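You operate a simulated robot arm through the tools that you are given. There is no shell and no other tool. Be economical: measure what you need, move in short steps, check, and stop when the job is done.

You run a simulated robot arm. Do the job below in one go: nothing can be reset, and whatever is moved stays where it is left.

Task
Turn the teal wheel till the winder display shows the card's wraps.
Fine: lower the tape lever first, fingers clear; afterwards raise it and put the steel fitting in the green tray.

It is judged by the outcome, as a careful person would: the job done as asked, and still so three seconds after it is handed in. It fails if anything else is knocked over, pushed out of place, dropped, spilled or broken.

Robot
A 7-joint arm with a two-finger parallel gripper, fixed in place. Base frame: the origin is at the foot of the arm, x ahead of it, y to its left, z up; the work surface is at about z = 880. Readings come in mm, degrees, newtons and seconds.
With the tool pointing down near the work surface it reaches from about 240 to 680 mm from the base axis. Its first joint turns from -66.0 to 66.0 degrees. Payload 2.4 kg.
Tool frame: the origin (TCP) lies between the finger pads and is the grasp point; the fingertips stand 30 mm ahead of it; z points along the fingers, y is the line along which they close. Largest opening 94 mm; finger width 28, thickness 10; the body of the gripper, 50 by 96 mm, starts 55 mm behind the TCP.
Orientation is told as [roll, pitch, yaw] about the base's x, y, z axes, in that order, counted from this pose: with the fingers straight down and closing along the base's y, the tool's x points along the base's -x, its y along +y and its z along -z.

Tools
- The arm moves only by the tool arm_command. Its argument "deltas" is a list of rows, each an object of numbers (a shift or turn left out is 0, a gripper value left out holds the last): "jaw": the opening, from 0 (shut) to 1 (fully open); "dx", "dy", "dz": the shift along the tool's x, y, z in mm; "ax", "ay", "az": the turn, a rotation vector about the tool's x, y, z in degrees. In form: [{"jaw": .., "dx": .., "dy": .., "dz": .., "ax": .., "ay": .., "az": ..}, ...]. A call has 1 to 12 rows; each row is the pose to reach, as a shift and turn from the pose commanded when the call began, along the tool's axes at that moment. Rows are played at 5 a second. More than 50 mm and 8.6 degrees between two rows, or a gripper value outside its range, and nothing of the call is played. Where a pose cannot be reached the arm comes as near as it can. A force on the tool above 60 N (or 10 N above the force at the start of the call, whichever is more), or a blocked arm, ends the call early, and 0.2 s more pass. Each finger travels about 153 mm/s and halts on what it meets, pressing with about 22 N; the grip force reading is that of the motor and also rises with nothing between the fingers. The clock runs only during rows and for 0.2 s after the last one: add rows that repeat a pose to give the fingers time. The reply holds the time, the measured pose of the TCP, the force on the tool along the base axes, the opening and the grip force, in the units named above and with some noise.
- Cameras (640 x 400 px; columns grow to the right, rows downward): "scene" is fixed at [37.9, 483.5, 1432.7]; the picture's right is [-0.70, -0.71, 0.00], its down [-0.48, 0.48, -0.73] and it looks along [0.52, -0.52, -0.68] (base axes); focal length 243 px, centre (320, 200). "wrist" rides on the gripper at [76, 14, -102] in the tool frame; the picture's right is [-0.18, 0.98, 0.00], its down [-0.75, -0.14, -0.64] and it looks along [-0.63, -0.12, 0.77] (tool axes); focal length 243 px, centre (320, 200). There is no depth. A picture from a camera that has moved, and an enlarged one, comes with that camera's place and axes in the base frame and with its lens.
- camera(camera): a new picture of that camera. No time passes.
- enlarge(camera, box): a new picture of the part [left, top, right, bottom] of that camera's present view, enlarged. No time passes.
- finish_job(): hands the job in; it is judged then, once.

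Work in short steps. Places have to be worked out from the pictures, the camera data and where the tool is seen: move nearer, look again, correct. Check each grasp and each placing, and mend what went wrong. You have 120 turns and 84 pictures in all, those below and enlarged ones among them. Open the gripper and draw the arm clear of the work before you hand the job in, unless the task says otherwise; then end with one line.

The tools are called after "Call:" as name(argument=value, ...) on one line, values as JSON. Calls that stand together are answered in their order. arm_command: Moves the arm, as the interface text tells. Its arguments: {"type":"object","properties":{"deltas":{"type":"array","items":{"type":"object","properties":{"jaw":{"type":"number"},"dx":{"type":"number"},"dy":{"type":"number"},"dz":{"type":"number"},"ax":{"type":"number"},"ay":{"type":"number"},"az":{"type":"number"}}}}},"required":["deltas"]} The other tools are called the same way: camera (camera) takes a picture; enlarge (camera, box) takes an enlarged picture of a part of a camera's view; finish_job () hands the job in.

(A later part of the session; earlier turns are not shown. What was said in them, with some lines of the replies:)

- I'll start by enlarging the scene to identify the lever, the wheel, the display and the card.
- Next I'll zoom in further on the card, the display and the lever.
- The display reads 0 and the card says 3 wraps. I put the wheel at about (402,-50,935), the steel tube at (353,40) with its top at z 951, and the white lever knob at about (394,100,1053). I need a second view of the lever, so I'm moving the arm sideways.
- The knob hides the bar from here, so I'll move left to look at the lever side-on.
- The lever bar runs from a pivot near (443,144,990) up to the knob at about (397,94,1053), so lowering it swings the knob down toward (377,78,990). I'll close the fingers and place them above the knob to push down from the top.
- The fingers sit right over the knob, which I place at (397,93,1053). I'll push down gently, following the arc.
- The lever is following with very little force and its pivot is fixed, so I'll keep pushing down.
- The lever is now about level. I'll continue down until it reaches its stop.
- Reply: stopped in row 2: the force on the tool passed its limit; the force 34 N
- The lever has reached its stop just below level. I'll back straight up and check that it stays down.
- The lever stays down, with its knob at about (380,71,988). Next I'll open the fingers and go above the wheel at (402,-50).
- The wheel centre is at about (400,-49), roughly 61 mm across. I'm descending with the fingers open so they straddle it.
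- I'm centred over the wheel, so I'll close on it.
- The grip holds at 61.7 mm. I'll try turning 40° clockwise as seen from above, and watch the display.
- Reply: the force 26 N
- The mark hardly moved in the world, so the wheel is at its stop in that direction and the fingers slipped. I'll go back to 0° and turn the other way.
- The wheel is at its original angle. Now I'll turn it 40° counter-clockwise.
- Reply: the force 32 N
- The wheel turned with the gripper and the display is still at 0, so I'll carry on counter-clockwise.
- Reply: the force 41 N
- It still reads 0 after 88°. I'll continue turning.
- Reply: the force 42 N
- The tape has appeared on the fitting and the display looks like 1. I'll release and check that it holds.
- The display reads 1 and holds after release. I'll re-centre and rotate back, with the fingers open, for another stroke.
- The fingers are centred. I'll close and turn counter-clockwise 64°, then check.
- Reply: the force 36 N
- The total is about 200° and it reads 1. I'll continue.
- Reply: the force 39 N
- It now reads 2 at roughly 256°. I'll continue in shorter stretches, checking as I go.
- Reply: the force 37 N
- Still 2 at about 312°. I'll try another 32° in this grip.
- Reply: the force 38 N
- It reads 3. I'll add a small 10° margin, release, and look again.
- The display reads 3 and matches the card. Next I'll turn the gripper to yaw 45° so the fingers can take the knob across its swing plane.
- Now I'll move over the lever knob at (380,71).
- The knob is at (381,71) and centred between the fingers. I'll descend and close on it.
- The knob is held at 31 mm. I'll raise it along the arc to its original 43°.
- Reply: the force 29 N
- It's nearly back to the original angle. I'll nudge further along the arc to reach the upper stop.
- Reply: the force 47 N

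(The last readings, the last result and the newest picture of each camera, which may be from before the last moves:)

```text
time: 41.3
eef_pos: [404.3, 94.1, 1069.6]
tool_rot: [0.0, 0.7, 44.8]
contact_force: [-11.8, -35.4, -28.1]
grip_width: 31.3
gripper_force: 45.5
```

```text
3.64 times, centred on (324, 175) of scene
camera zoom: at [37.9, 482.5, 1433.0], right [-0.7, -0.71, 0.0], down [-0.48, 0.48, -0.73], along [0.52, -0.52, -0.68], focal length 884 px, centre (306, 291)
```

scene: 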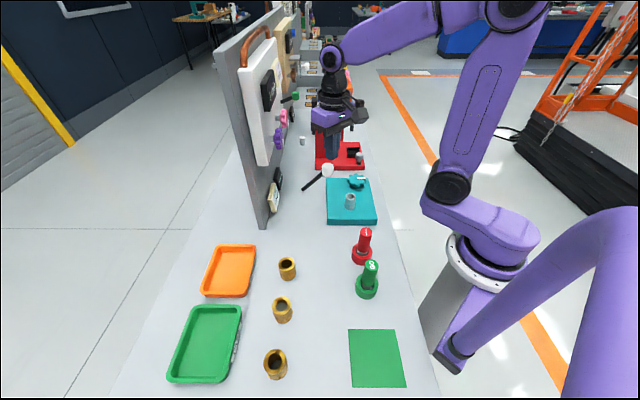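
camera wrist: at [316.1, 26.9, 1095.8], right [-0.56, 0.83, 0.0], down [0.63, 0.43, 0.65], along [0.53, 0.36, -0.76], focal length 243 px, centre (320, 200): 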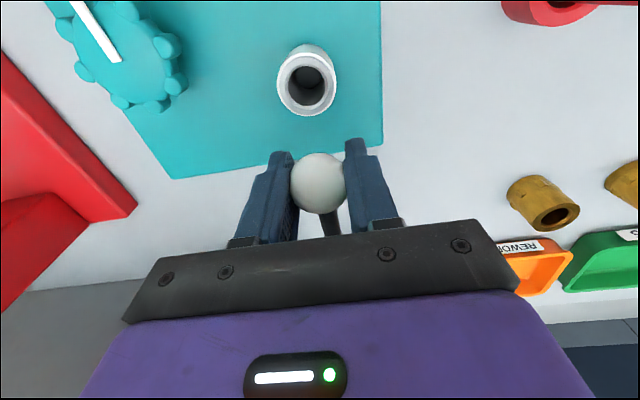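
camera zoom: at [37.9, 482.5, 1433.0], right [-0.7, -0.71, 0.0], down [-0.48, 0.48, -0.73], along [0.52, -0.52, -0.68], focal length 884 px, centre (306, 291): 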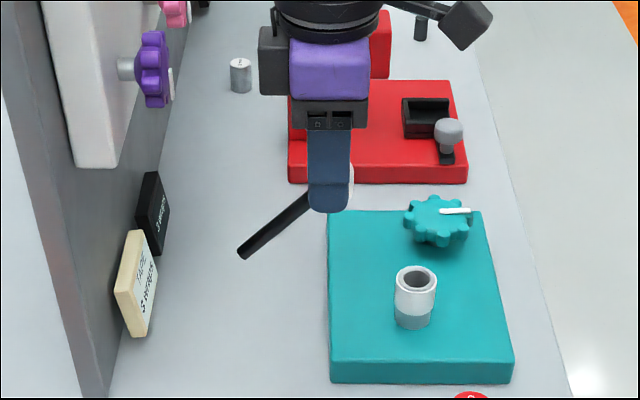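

The lever is at its upper stop. I'll release, back straight up, and verify that it stays raised and the display still reads 3.

Call:
arm_command(deltas=[{"jaw": 0.5}, {"jaw": 0.9}, {"jaw": 1}, {"dz": -30}, {"dz": -70}, {"dz": -110}, {"dz": -110}])

Call:
enlarge(camera="scene", box=[260, 120, 388, 230])

Call:
enlarge(camera="scene", box=[268, 168, 300, 200])

Call:
camera(camera="wrist")

```text
time: 42.9
eef_pos: [408.4, 98.9, 1183.0]
tool_rot: [0.0, -0.2, 44.9]
contact_force: [-0.1, -0.7, -0.4]
grip_width: 93.8
gripper_force: 0.2
```

```text
3.64 times, centred on (324, 175) of scene
camera zoom: at [37.9, 483.5, 1432.7], right [-0.7, -0.71, 0.0], down [-0.48, 0.48, -0.73], along [0.52, -0.52, -0.68], focal length 884 px, centre (306, 291)
```

zoom: 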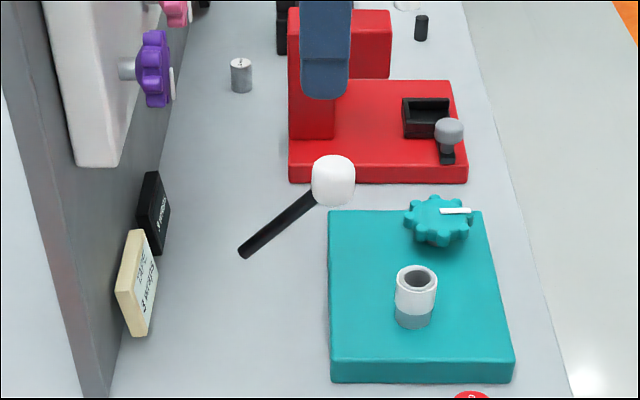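

```text
12.50 times, centred on (284, 184) of scene
camera zoom: at [37.9, 483.5, 1432.7], right [-0.7, -0.71, 0.0], down [-0.48, 0.48, -0.73], along [0.52, -0.52, -0.68], focal length 3037 px, centre (770, 400)
```

zoom: 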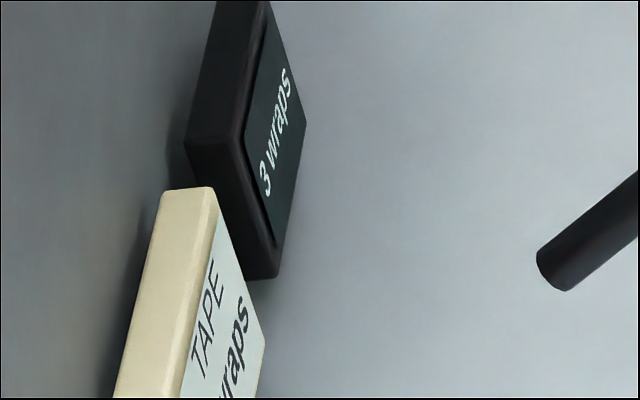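

```text
37 pictures are left
camera wrist: at [342.7, 55.7, 1284.0], right [-0.56, 0.83, 0.0], down [0.63, 0.43, 0.64], along [0.53, 0.36, -0.76], focal length 243 px, centre (320, 200)
```

wrist: 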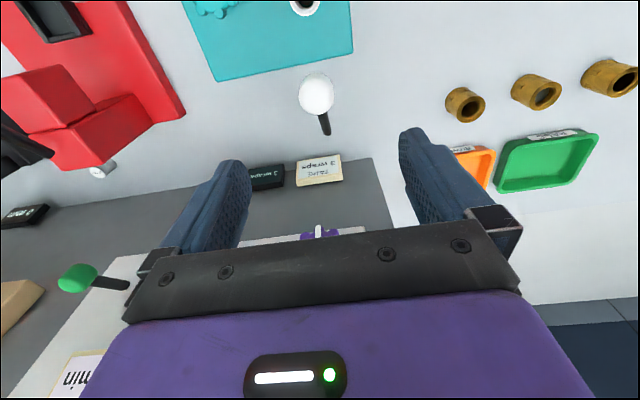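

The lever is up and the display reads 3. Now I'll move over the steel fitting at about (352,42), jaw part-open so it clears the wheel.

Call:
arm_command(deltas=[{"jaw": 0.66, "dx": 40}, {"dx": 80}, {"dx": 80, "dz": 45}, {"dx": 80, "dz": 90}, {"dx": 80, "dz": 130}, {"dx": 80, "dz": 130}])

Call:
camera(camera="wrist")

Call:
enlarge(camera="scene", box=[260, 120, 388, 230])

```text
time: 44.3
eef_pos: [351.4, 43.6, 1050.8]
tool_rot: [-0.1, -0.2, 44.9]
contact_force: [0.8, -1.4, 0.0]
grip_width: 61.5
gripper_force: 0.1
```

```text
36 pictures are left
camera wrist: at [286.0, -0.4, 1152.4], right [-0.56, 0.83, 0.0], down [0.63, 0.43, 0.64], along [0.53, 0.36, -0.76], focal length 243 px, centre (320, 200)
```

wrist: 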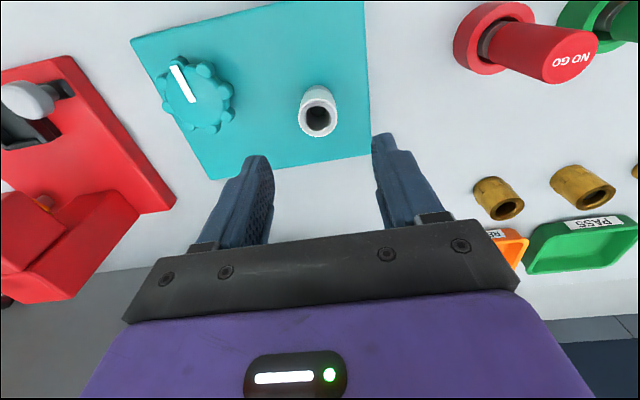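

```text
3.64 times, centred on (324, 175) of scene
camera zoom: at [37.9, 483.5, 1432.7], right [-0.7, -0.71, 0.0], down [-0.48, 0.48, -0.73], along [0.52, -0.52, -0.68], focal length 884 px, centre (306, 291)
```

zoom: 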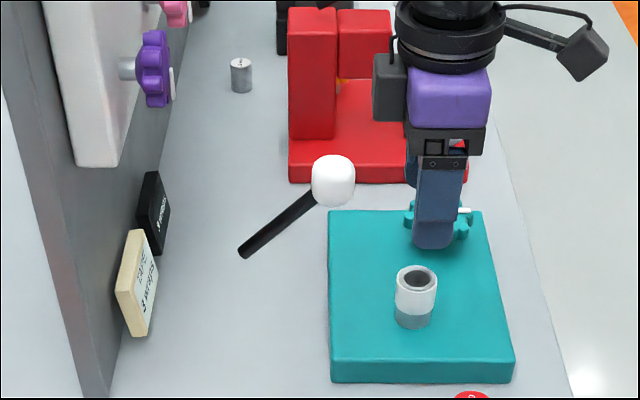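

The fitting is at (353,42). I'll descend around it with a small sideways correction.

Call:
arm_command(deltas=[{"dy": -2.2, "dz": 40}, {"dy": -2.2, "dz": 75}, {"dy": -2.2, "dz": 95}, {"dy": -2.2, "dz": 107}])

Call:
camera(camera="wrist")

Call:
enlarge(camera="scene", box=[260, 120, 388, 230])

```text
time: 45.3
eef_pos: [353.5, 41.6, 943.7]
tool_rot: [-0.1, -0.1, 44.9]
contact_force: [0.5, 0.7, 0.1]
grip_width: 61.8
gripper_force: 0.1
```

```text
34 pictures are left
camera wrist: at [288.1, -1.5, 1046.3], right [-0.56, 0.83, 0.0], down [0.63, 0.43, 0.64], along [0.53, 0.36, -0.76], focal length 243 px, centre (320, 200)
```

wrist: 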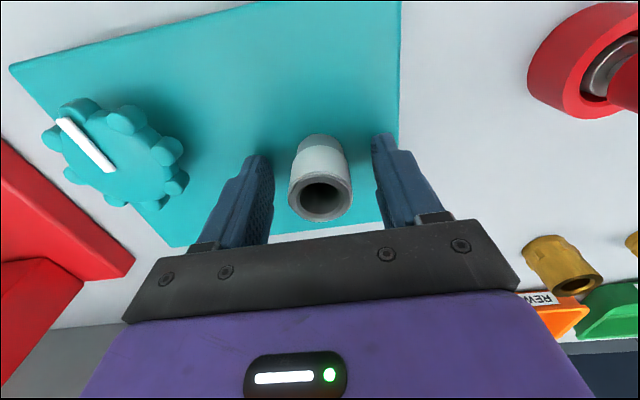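

```text
3.64 times, centred on (324, 175) of scene
camera zoom: at [37.9, 483.5, 1432.7], right [-0.7, -0.71, 0.0], down [-0.48, 0.48, -0.73], along [0.52, -0.52, -0.68], focal length 884 px, centre (306, 291)
```

zoom: 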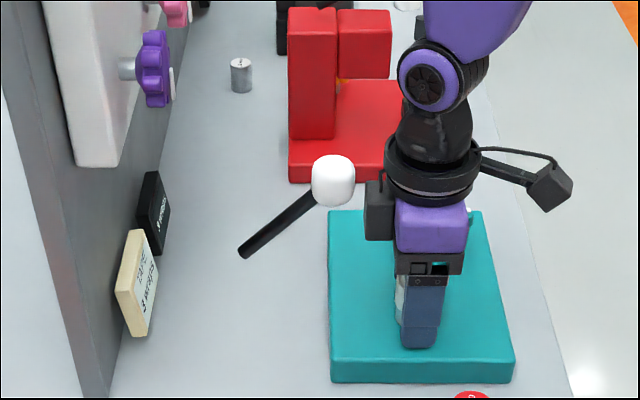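

I'm centred with everything clear, so I'll close on the fitting and lift gently.

Call:
arm_command(deltas=[{"jaw": 0.4}, {"jaw": 0.2}, {"jaw": 0.2}, {"jaw": 0.2}, {"dz": -5}, {"dz": -15}, {"dz": -30}])

Call:
enlarge(camera="scene", box=[260, 120, 388, 230])

Call:
camera(camera="wrist")

```text
time: 46.9
eef_pos: [355.0, 42.2, 974.6]
tool_rot: [-0.1, -0.1, 44.9]
contact_force: [0.4, -0.3, 0.3]
grip_width: 29.4
gripper_force: 21.9
```

```text
3.64 times, centred on (324, 175) of scene
camera zoom: at [37.9, 483.5, 1432.7], right [-0.7, -0.71, 0.0], down [-0.48, 0.48, -0.73], along [0.52, -0.52, -0.68], focal length 884 px, centre (306, 291)
```

zoom: 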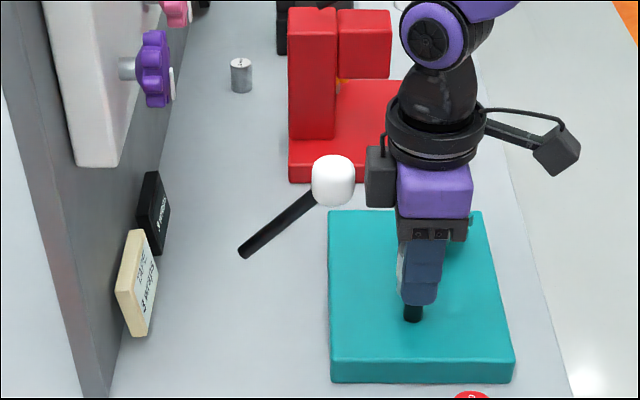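

```text
31 pictures are left
camera wrist: at [289.4, -1.9, 1076.8], right [-0.56, 0.83, 0.0], down [0.63, 0.43, 0.64], along [0.53, 0.36, -0.76], focal length 243 px, centre (320, 200)
```

wrist: 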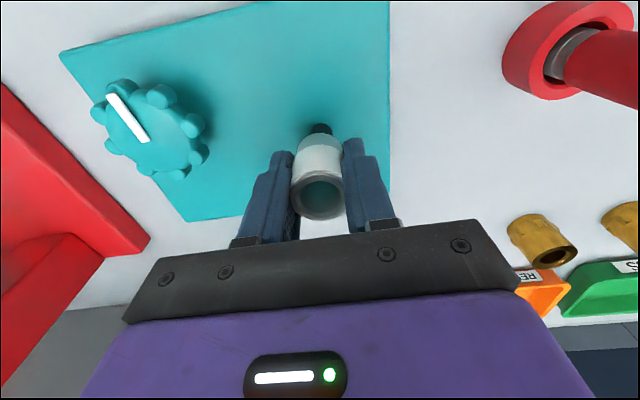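

The fitting came off its peg and is held at 29 mm. I'll lift to a safe height, clear of the lever.

Call:
arm_command(deltas=[{"dx": 2, "dz": -40}, {"dx": 4, "dz": -80}, {"dx": 4, "dz": -120}, {"dx": 4, "dz": -165}, {"dx": 4, "dz": -165}])

Call:
arm_command(deltas=[{"dx": -31, "dy": 37}, {"dx": -62, "dy": 73}, {"dx": -93, "dy": 110}, {"dx": -124, "dy": 147}, {"dx": -155, "dy": 183}, {"dx": -186, "dy": 220}, {"dx": -217, "dy": 257}, {"dx": -248, "dy": 294}, {"dx": -279, "dy": 330}, {"dx": -311, "dy": 367}, {"dx": -311, "dy": 367}])

Call:
camera(camera="wrist")

Call:
camera(camera="scene")

```text
time: 48.1
eef_pos: [349.2, 38.1, 1140.9]
tool_rot: [0.0, -0.2, 44.8]
contact_force: [0.3, 0.6, -0.7]
grip_width: 29.3
gripper_force: 22.3
```

```text
time: 50.5
eef_pos: [312.2, 519.8, 1139.5]
tool_rot: [0.0, -0.1, 45.0]
contact_force: [-0.1, -0.2, -0.1]
grip_width: 29.3
gripper_force: 21.9
```

```text
30 pictures are left
camera wrist: at [246.8, 474.9, 1241.0], right [-0.56, 0.83, 0.0], down [0.63, 0.43, 0.64], along [0.53, 0.36, -0.76], focal length 243 px, centre (320, 200)
```

wrist: 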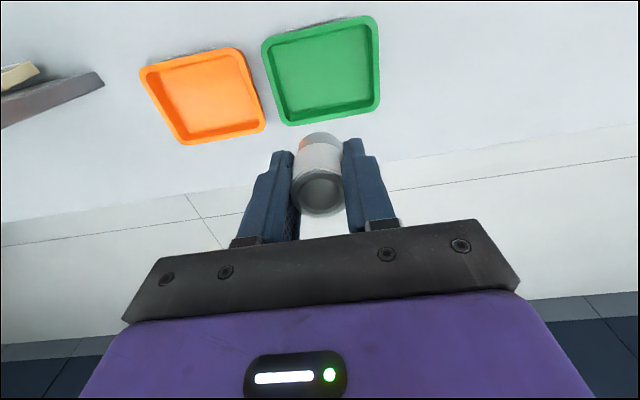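

```text
29 pictures are left
```

scene: 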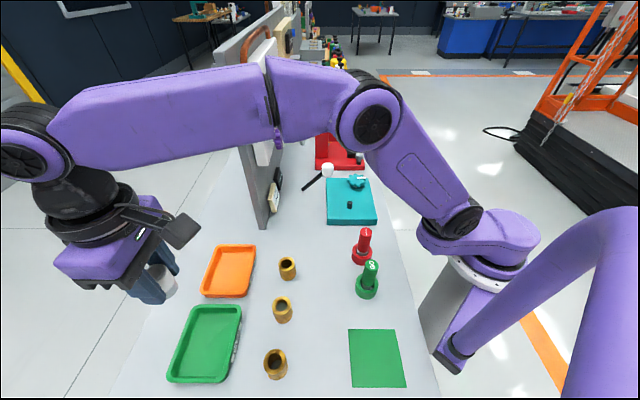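

The tray centre is at about (310,521), directly under the gripper. I'll descend part-way.

Call:
arm_command(deltas=[{"dz": 45}, {"dz": 90}, {"dz": 135}, {"dz": 175}, {"dz": 195}])

Call:
camera(camera="wrist")

Call:
enlarge(camera="scene", box=[80, 220, 336, 400])

```text
time: 51.7
eef_pos: [312.5, 519.5, 944.2]
tool_rot: [-0.1, -0.1, 45.0]
contact_force: [-0.2, -0.1, 0.0]
grip_width: 29.1
gripper_force: 22.5
```

```text
28 pictures are left
camera wrist: at [247.6, 475.1, 1046.2], right [-0.56, 0.83, 0.0], down [0.63, 0.43, 0.65], along [0.53, 0.36, -0.76], focal length 243 px, centre (320, 200)
```

wrist: 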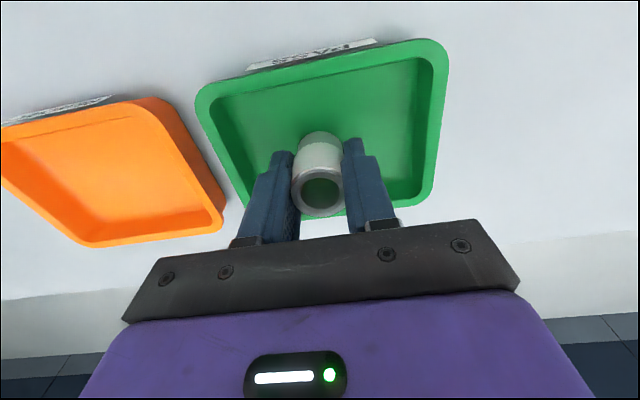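

```text
2.22 times, centred on (208, 310) of scene
camera zoom: at [37.9, 483.5, 1432.7], right [-0.7, -0.71, 0.0], down [-0.48, 0.48, -0.73], along [0.52, -0.52, -0.68], focal length 540 px, centre (569, -44)
```

zoom: 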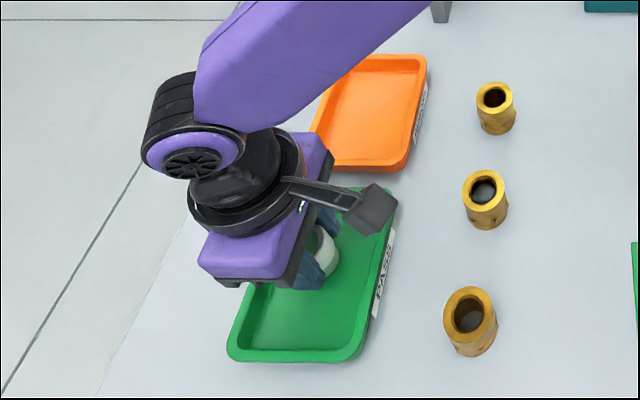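

The fitting is over the tray interior. I'll lower it in small steps until it touches the floor.

Call:
arm_command(deltas=[{"dz": 5}, {"dz": 10}, {"dz": 14}, {"dz": 16}])

```text
time: 52.7
eef_pos: [312.7, 517.6, 927.4]
tool_rot: [-0.1, -0.2, 44.8]
contact_force: [0.1, 0.5, -1.7]
grip_width: 29.2
gripper_force: 22.1
```

Call:
arm_command(deltas=[{"dz": 2}, {"dz": 4}])

Call:
camera(camera="wrist")

```text
time: 53.3
eef_pos: [312.0, 518.4, 925.3]
tool_rot: [-0.1, -0.2, 44.9]
contact_force: [-0.6, 0.4, -0.5]
grip_width: 29.5
gripper_force: 22.3
```

```text
26 pictures are left
camera wrist: at [246.8, 474.7, 1026.5], right [-0.56, 0.83, 0.0], down [0.63, 0.43, 0.64], along [0.53, 0.36, -0.76], focal length 243 px, centre (320, 200)
```

wrist: 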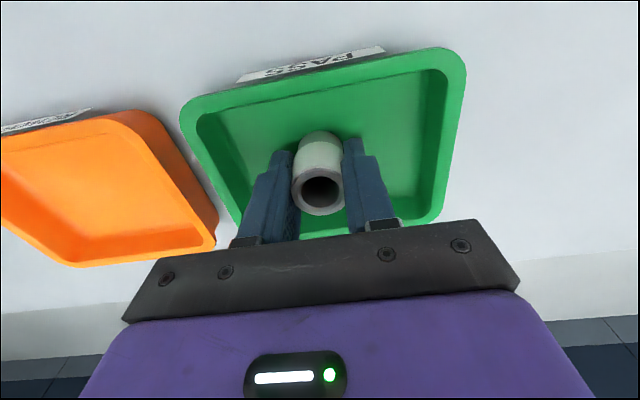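

There's no contact yet, so I'll keep lowering in 2 mm steps.

Call:
arm_command(deltas=[{"dz": 2}, {"dz": 4}])

```text
time: 53.9
eef_pos: [313.8, 519.7, 921.9]
tool_rot: [0.0, -0.4, 44.9]
contact_force: [-2.6, -2.1, 17.8]
grip_width: 29.9
gripper_force: 21.8
```

The fitting is touching the floor at 18 N. I'll release gently and rise.

Call:
arm_command(deltas=[{"dz": -1}, {"dz": -1, "jaw": 0.4}, {"dz": -1, "jaw": 0.55}, {"dz": -1, "jaw": 0.55}, {"dz": -20}, {"dz": -60}, {"dz": -100}, {"dz": -145}, {"dz": -190}])

Call:
camera(camera="wrist")

```text
time: 55.9
eef_pos: [309.9, 518.8, 1110.9]
tool_rot: [-0.1, -0.1, 45.0]
contact_force: [0.6, -0.1, -0.4]
grip_width: 51.7
gripper_force: 0.1
```

```text
25 pictures are left
camera wrist: at [245.2, 475.1, 1212.6], right [-0.56, 0.83, 0.0], down [0.63, 0.43, 0.64], along [0.53, 0.36, -0.76], focal length 243 px, centre (320, 200)
```

wrist: 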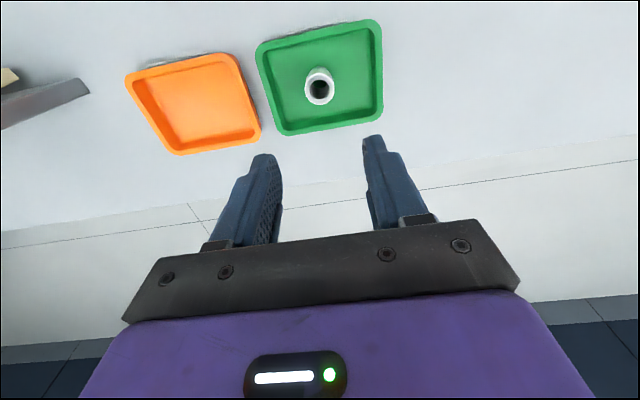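

The fitting stands upright in the green tray. I'll open fully, raise a bit more, and do a last check of the whole scene.

Call:
arm_command(deltas=[{"dz": -20, "jaw": 1}, {"dz": -40, "jaw": 1}, {"dz": -40, "jaw": 1}])

Call:
camera(camera="scene")

Call:
enlarge(camera="scene", box=[268, 168, 300, 200])

```text
time: 56.7
eef_pos: [309.7, 517.4, 1149.9]
tool_rot: [-0.2, -0.3, 44.8]
contact_force: [0.0, 0.0, -0.2]
grip_width: 93.9
gripper_force: 0.0
```

```text
24 pictures are left
```

scene: 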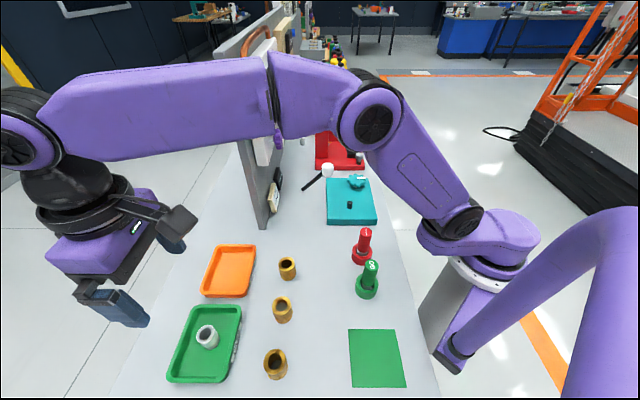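

```text
12.50 times, centred on (284, 184) of scene
camera zoom: at [37.9, 483.5, 1432.7], right [-0.7, -0.71, 0.0], down [-0.48, 0.48, -0.73], along [0.52, -0.52, -0.68], focal length 3037 px, centre (770, 400)
```

zoom: 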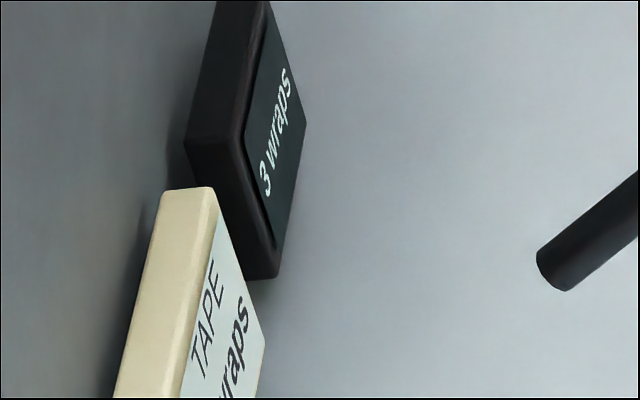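

The display shows 3 wraps, the lever is up, the fitting stands in the green tray and the arm is clear. I'm handing the job in.

Call:
finish_job()

```text
The job is handed in.
```

The winder display shows 3 wraps to match the card; I lowered the tape lever first with the fingers clear, raised it again afterwards, and the steel fitting is standing in the green tray.
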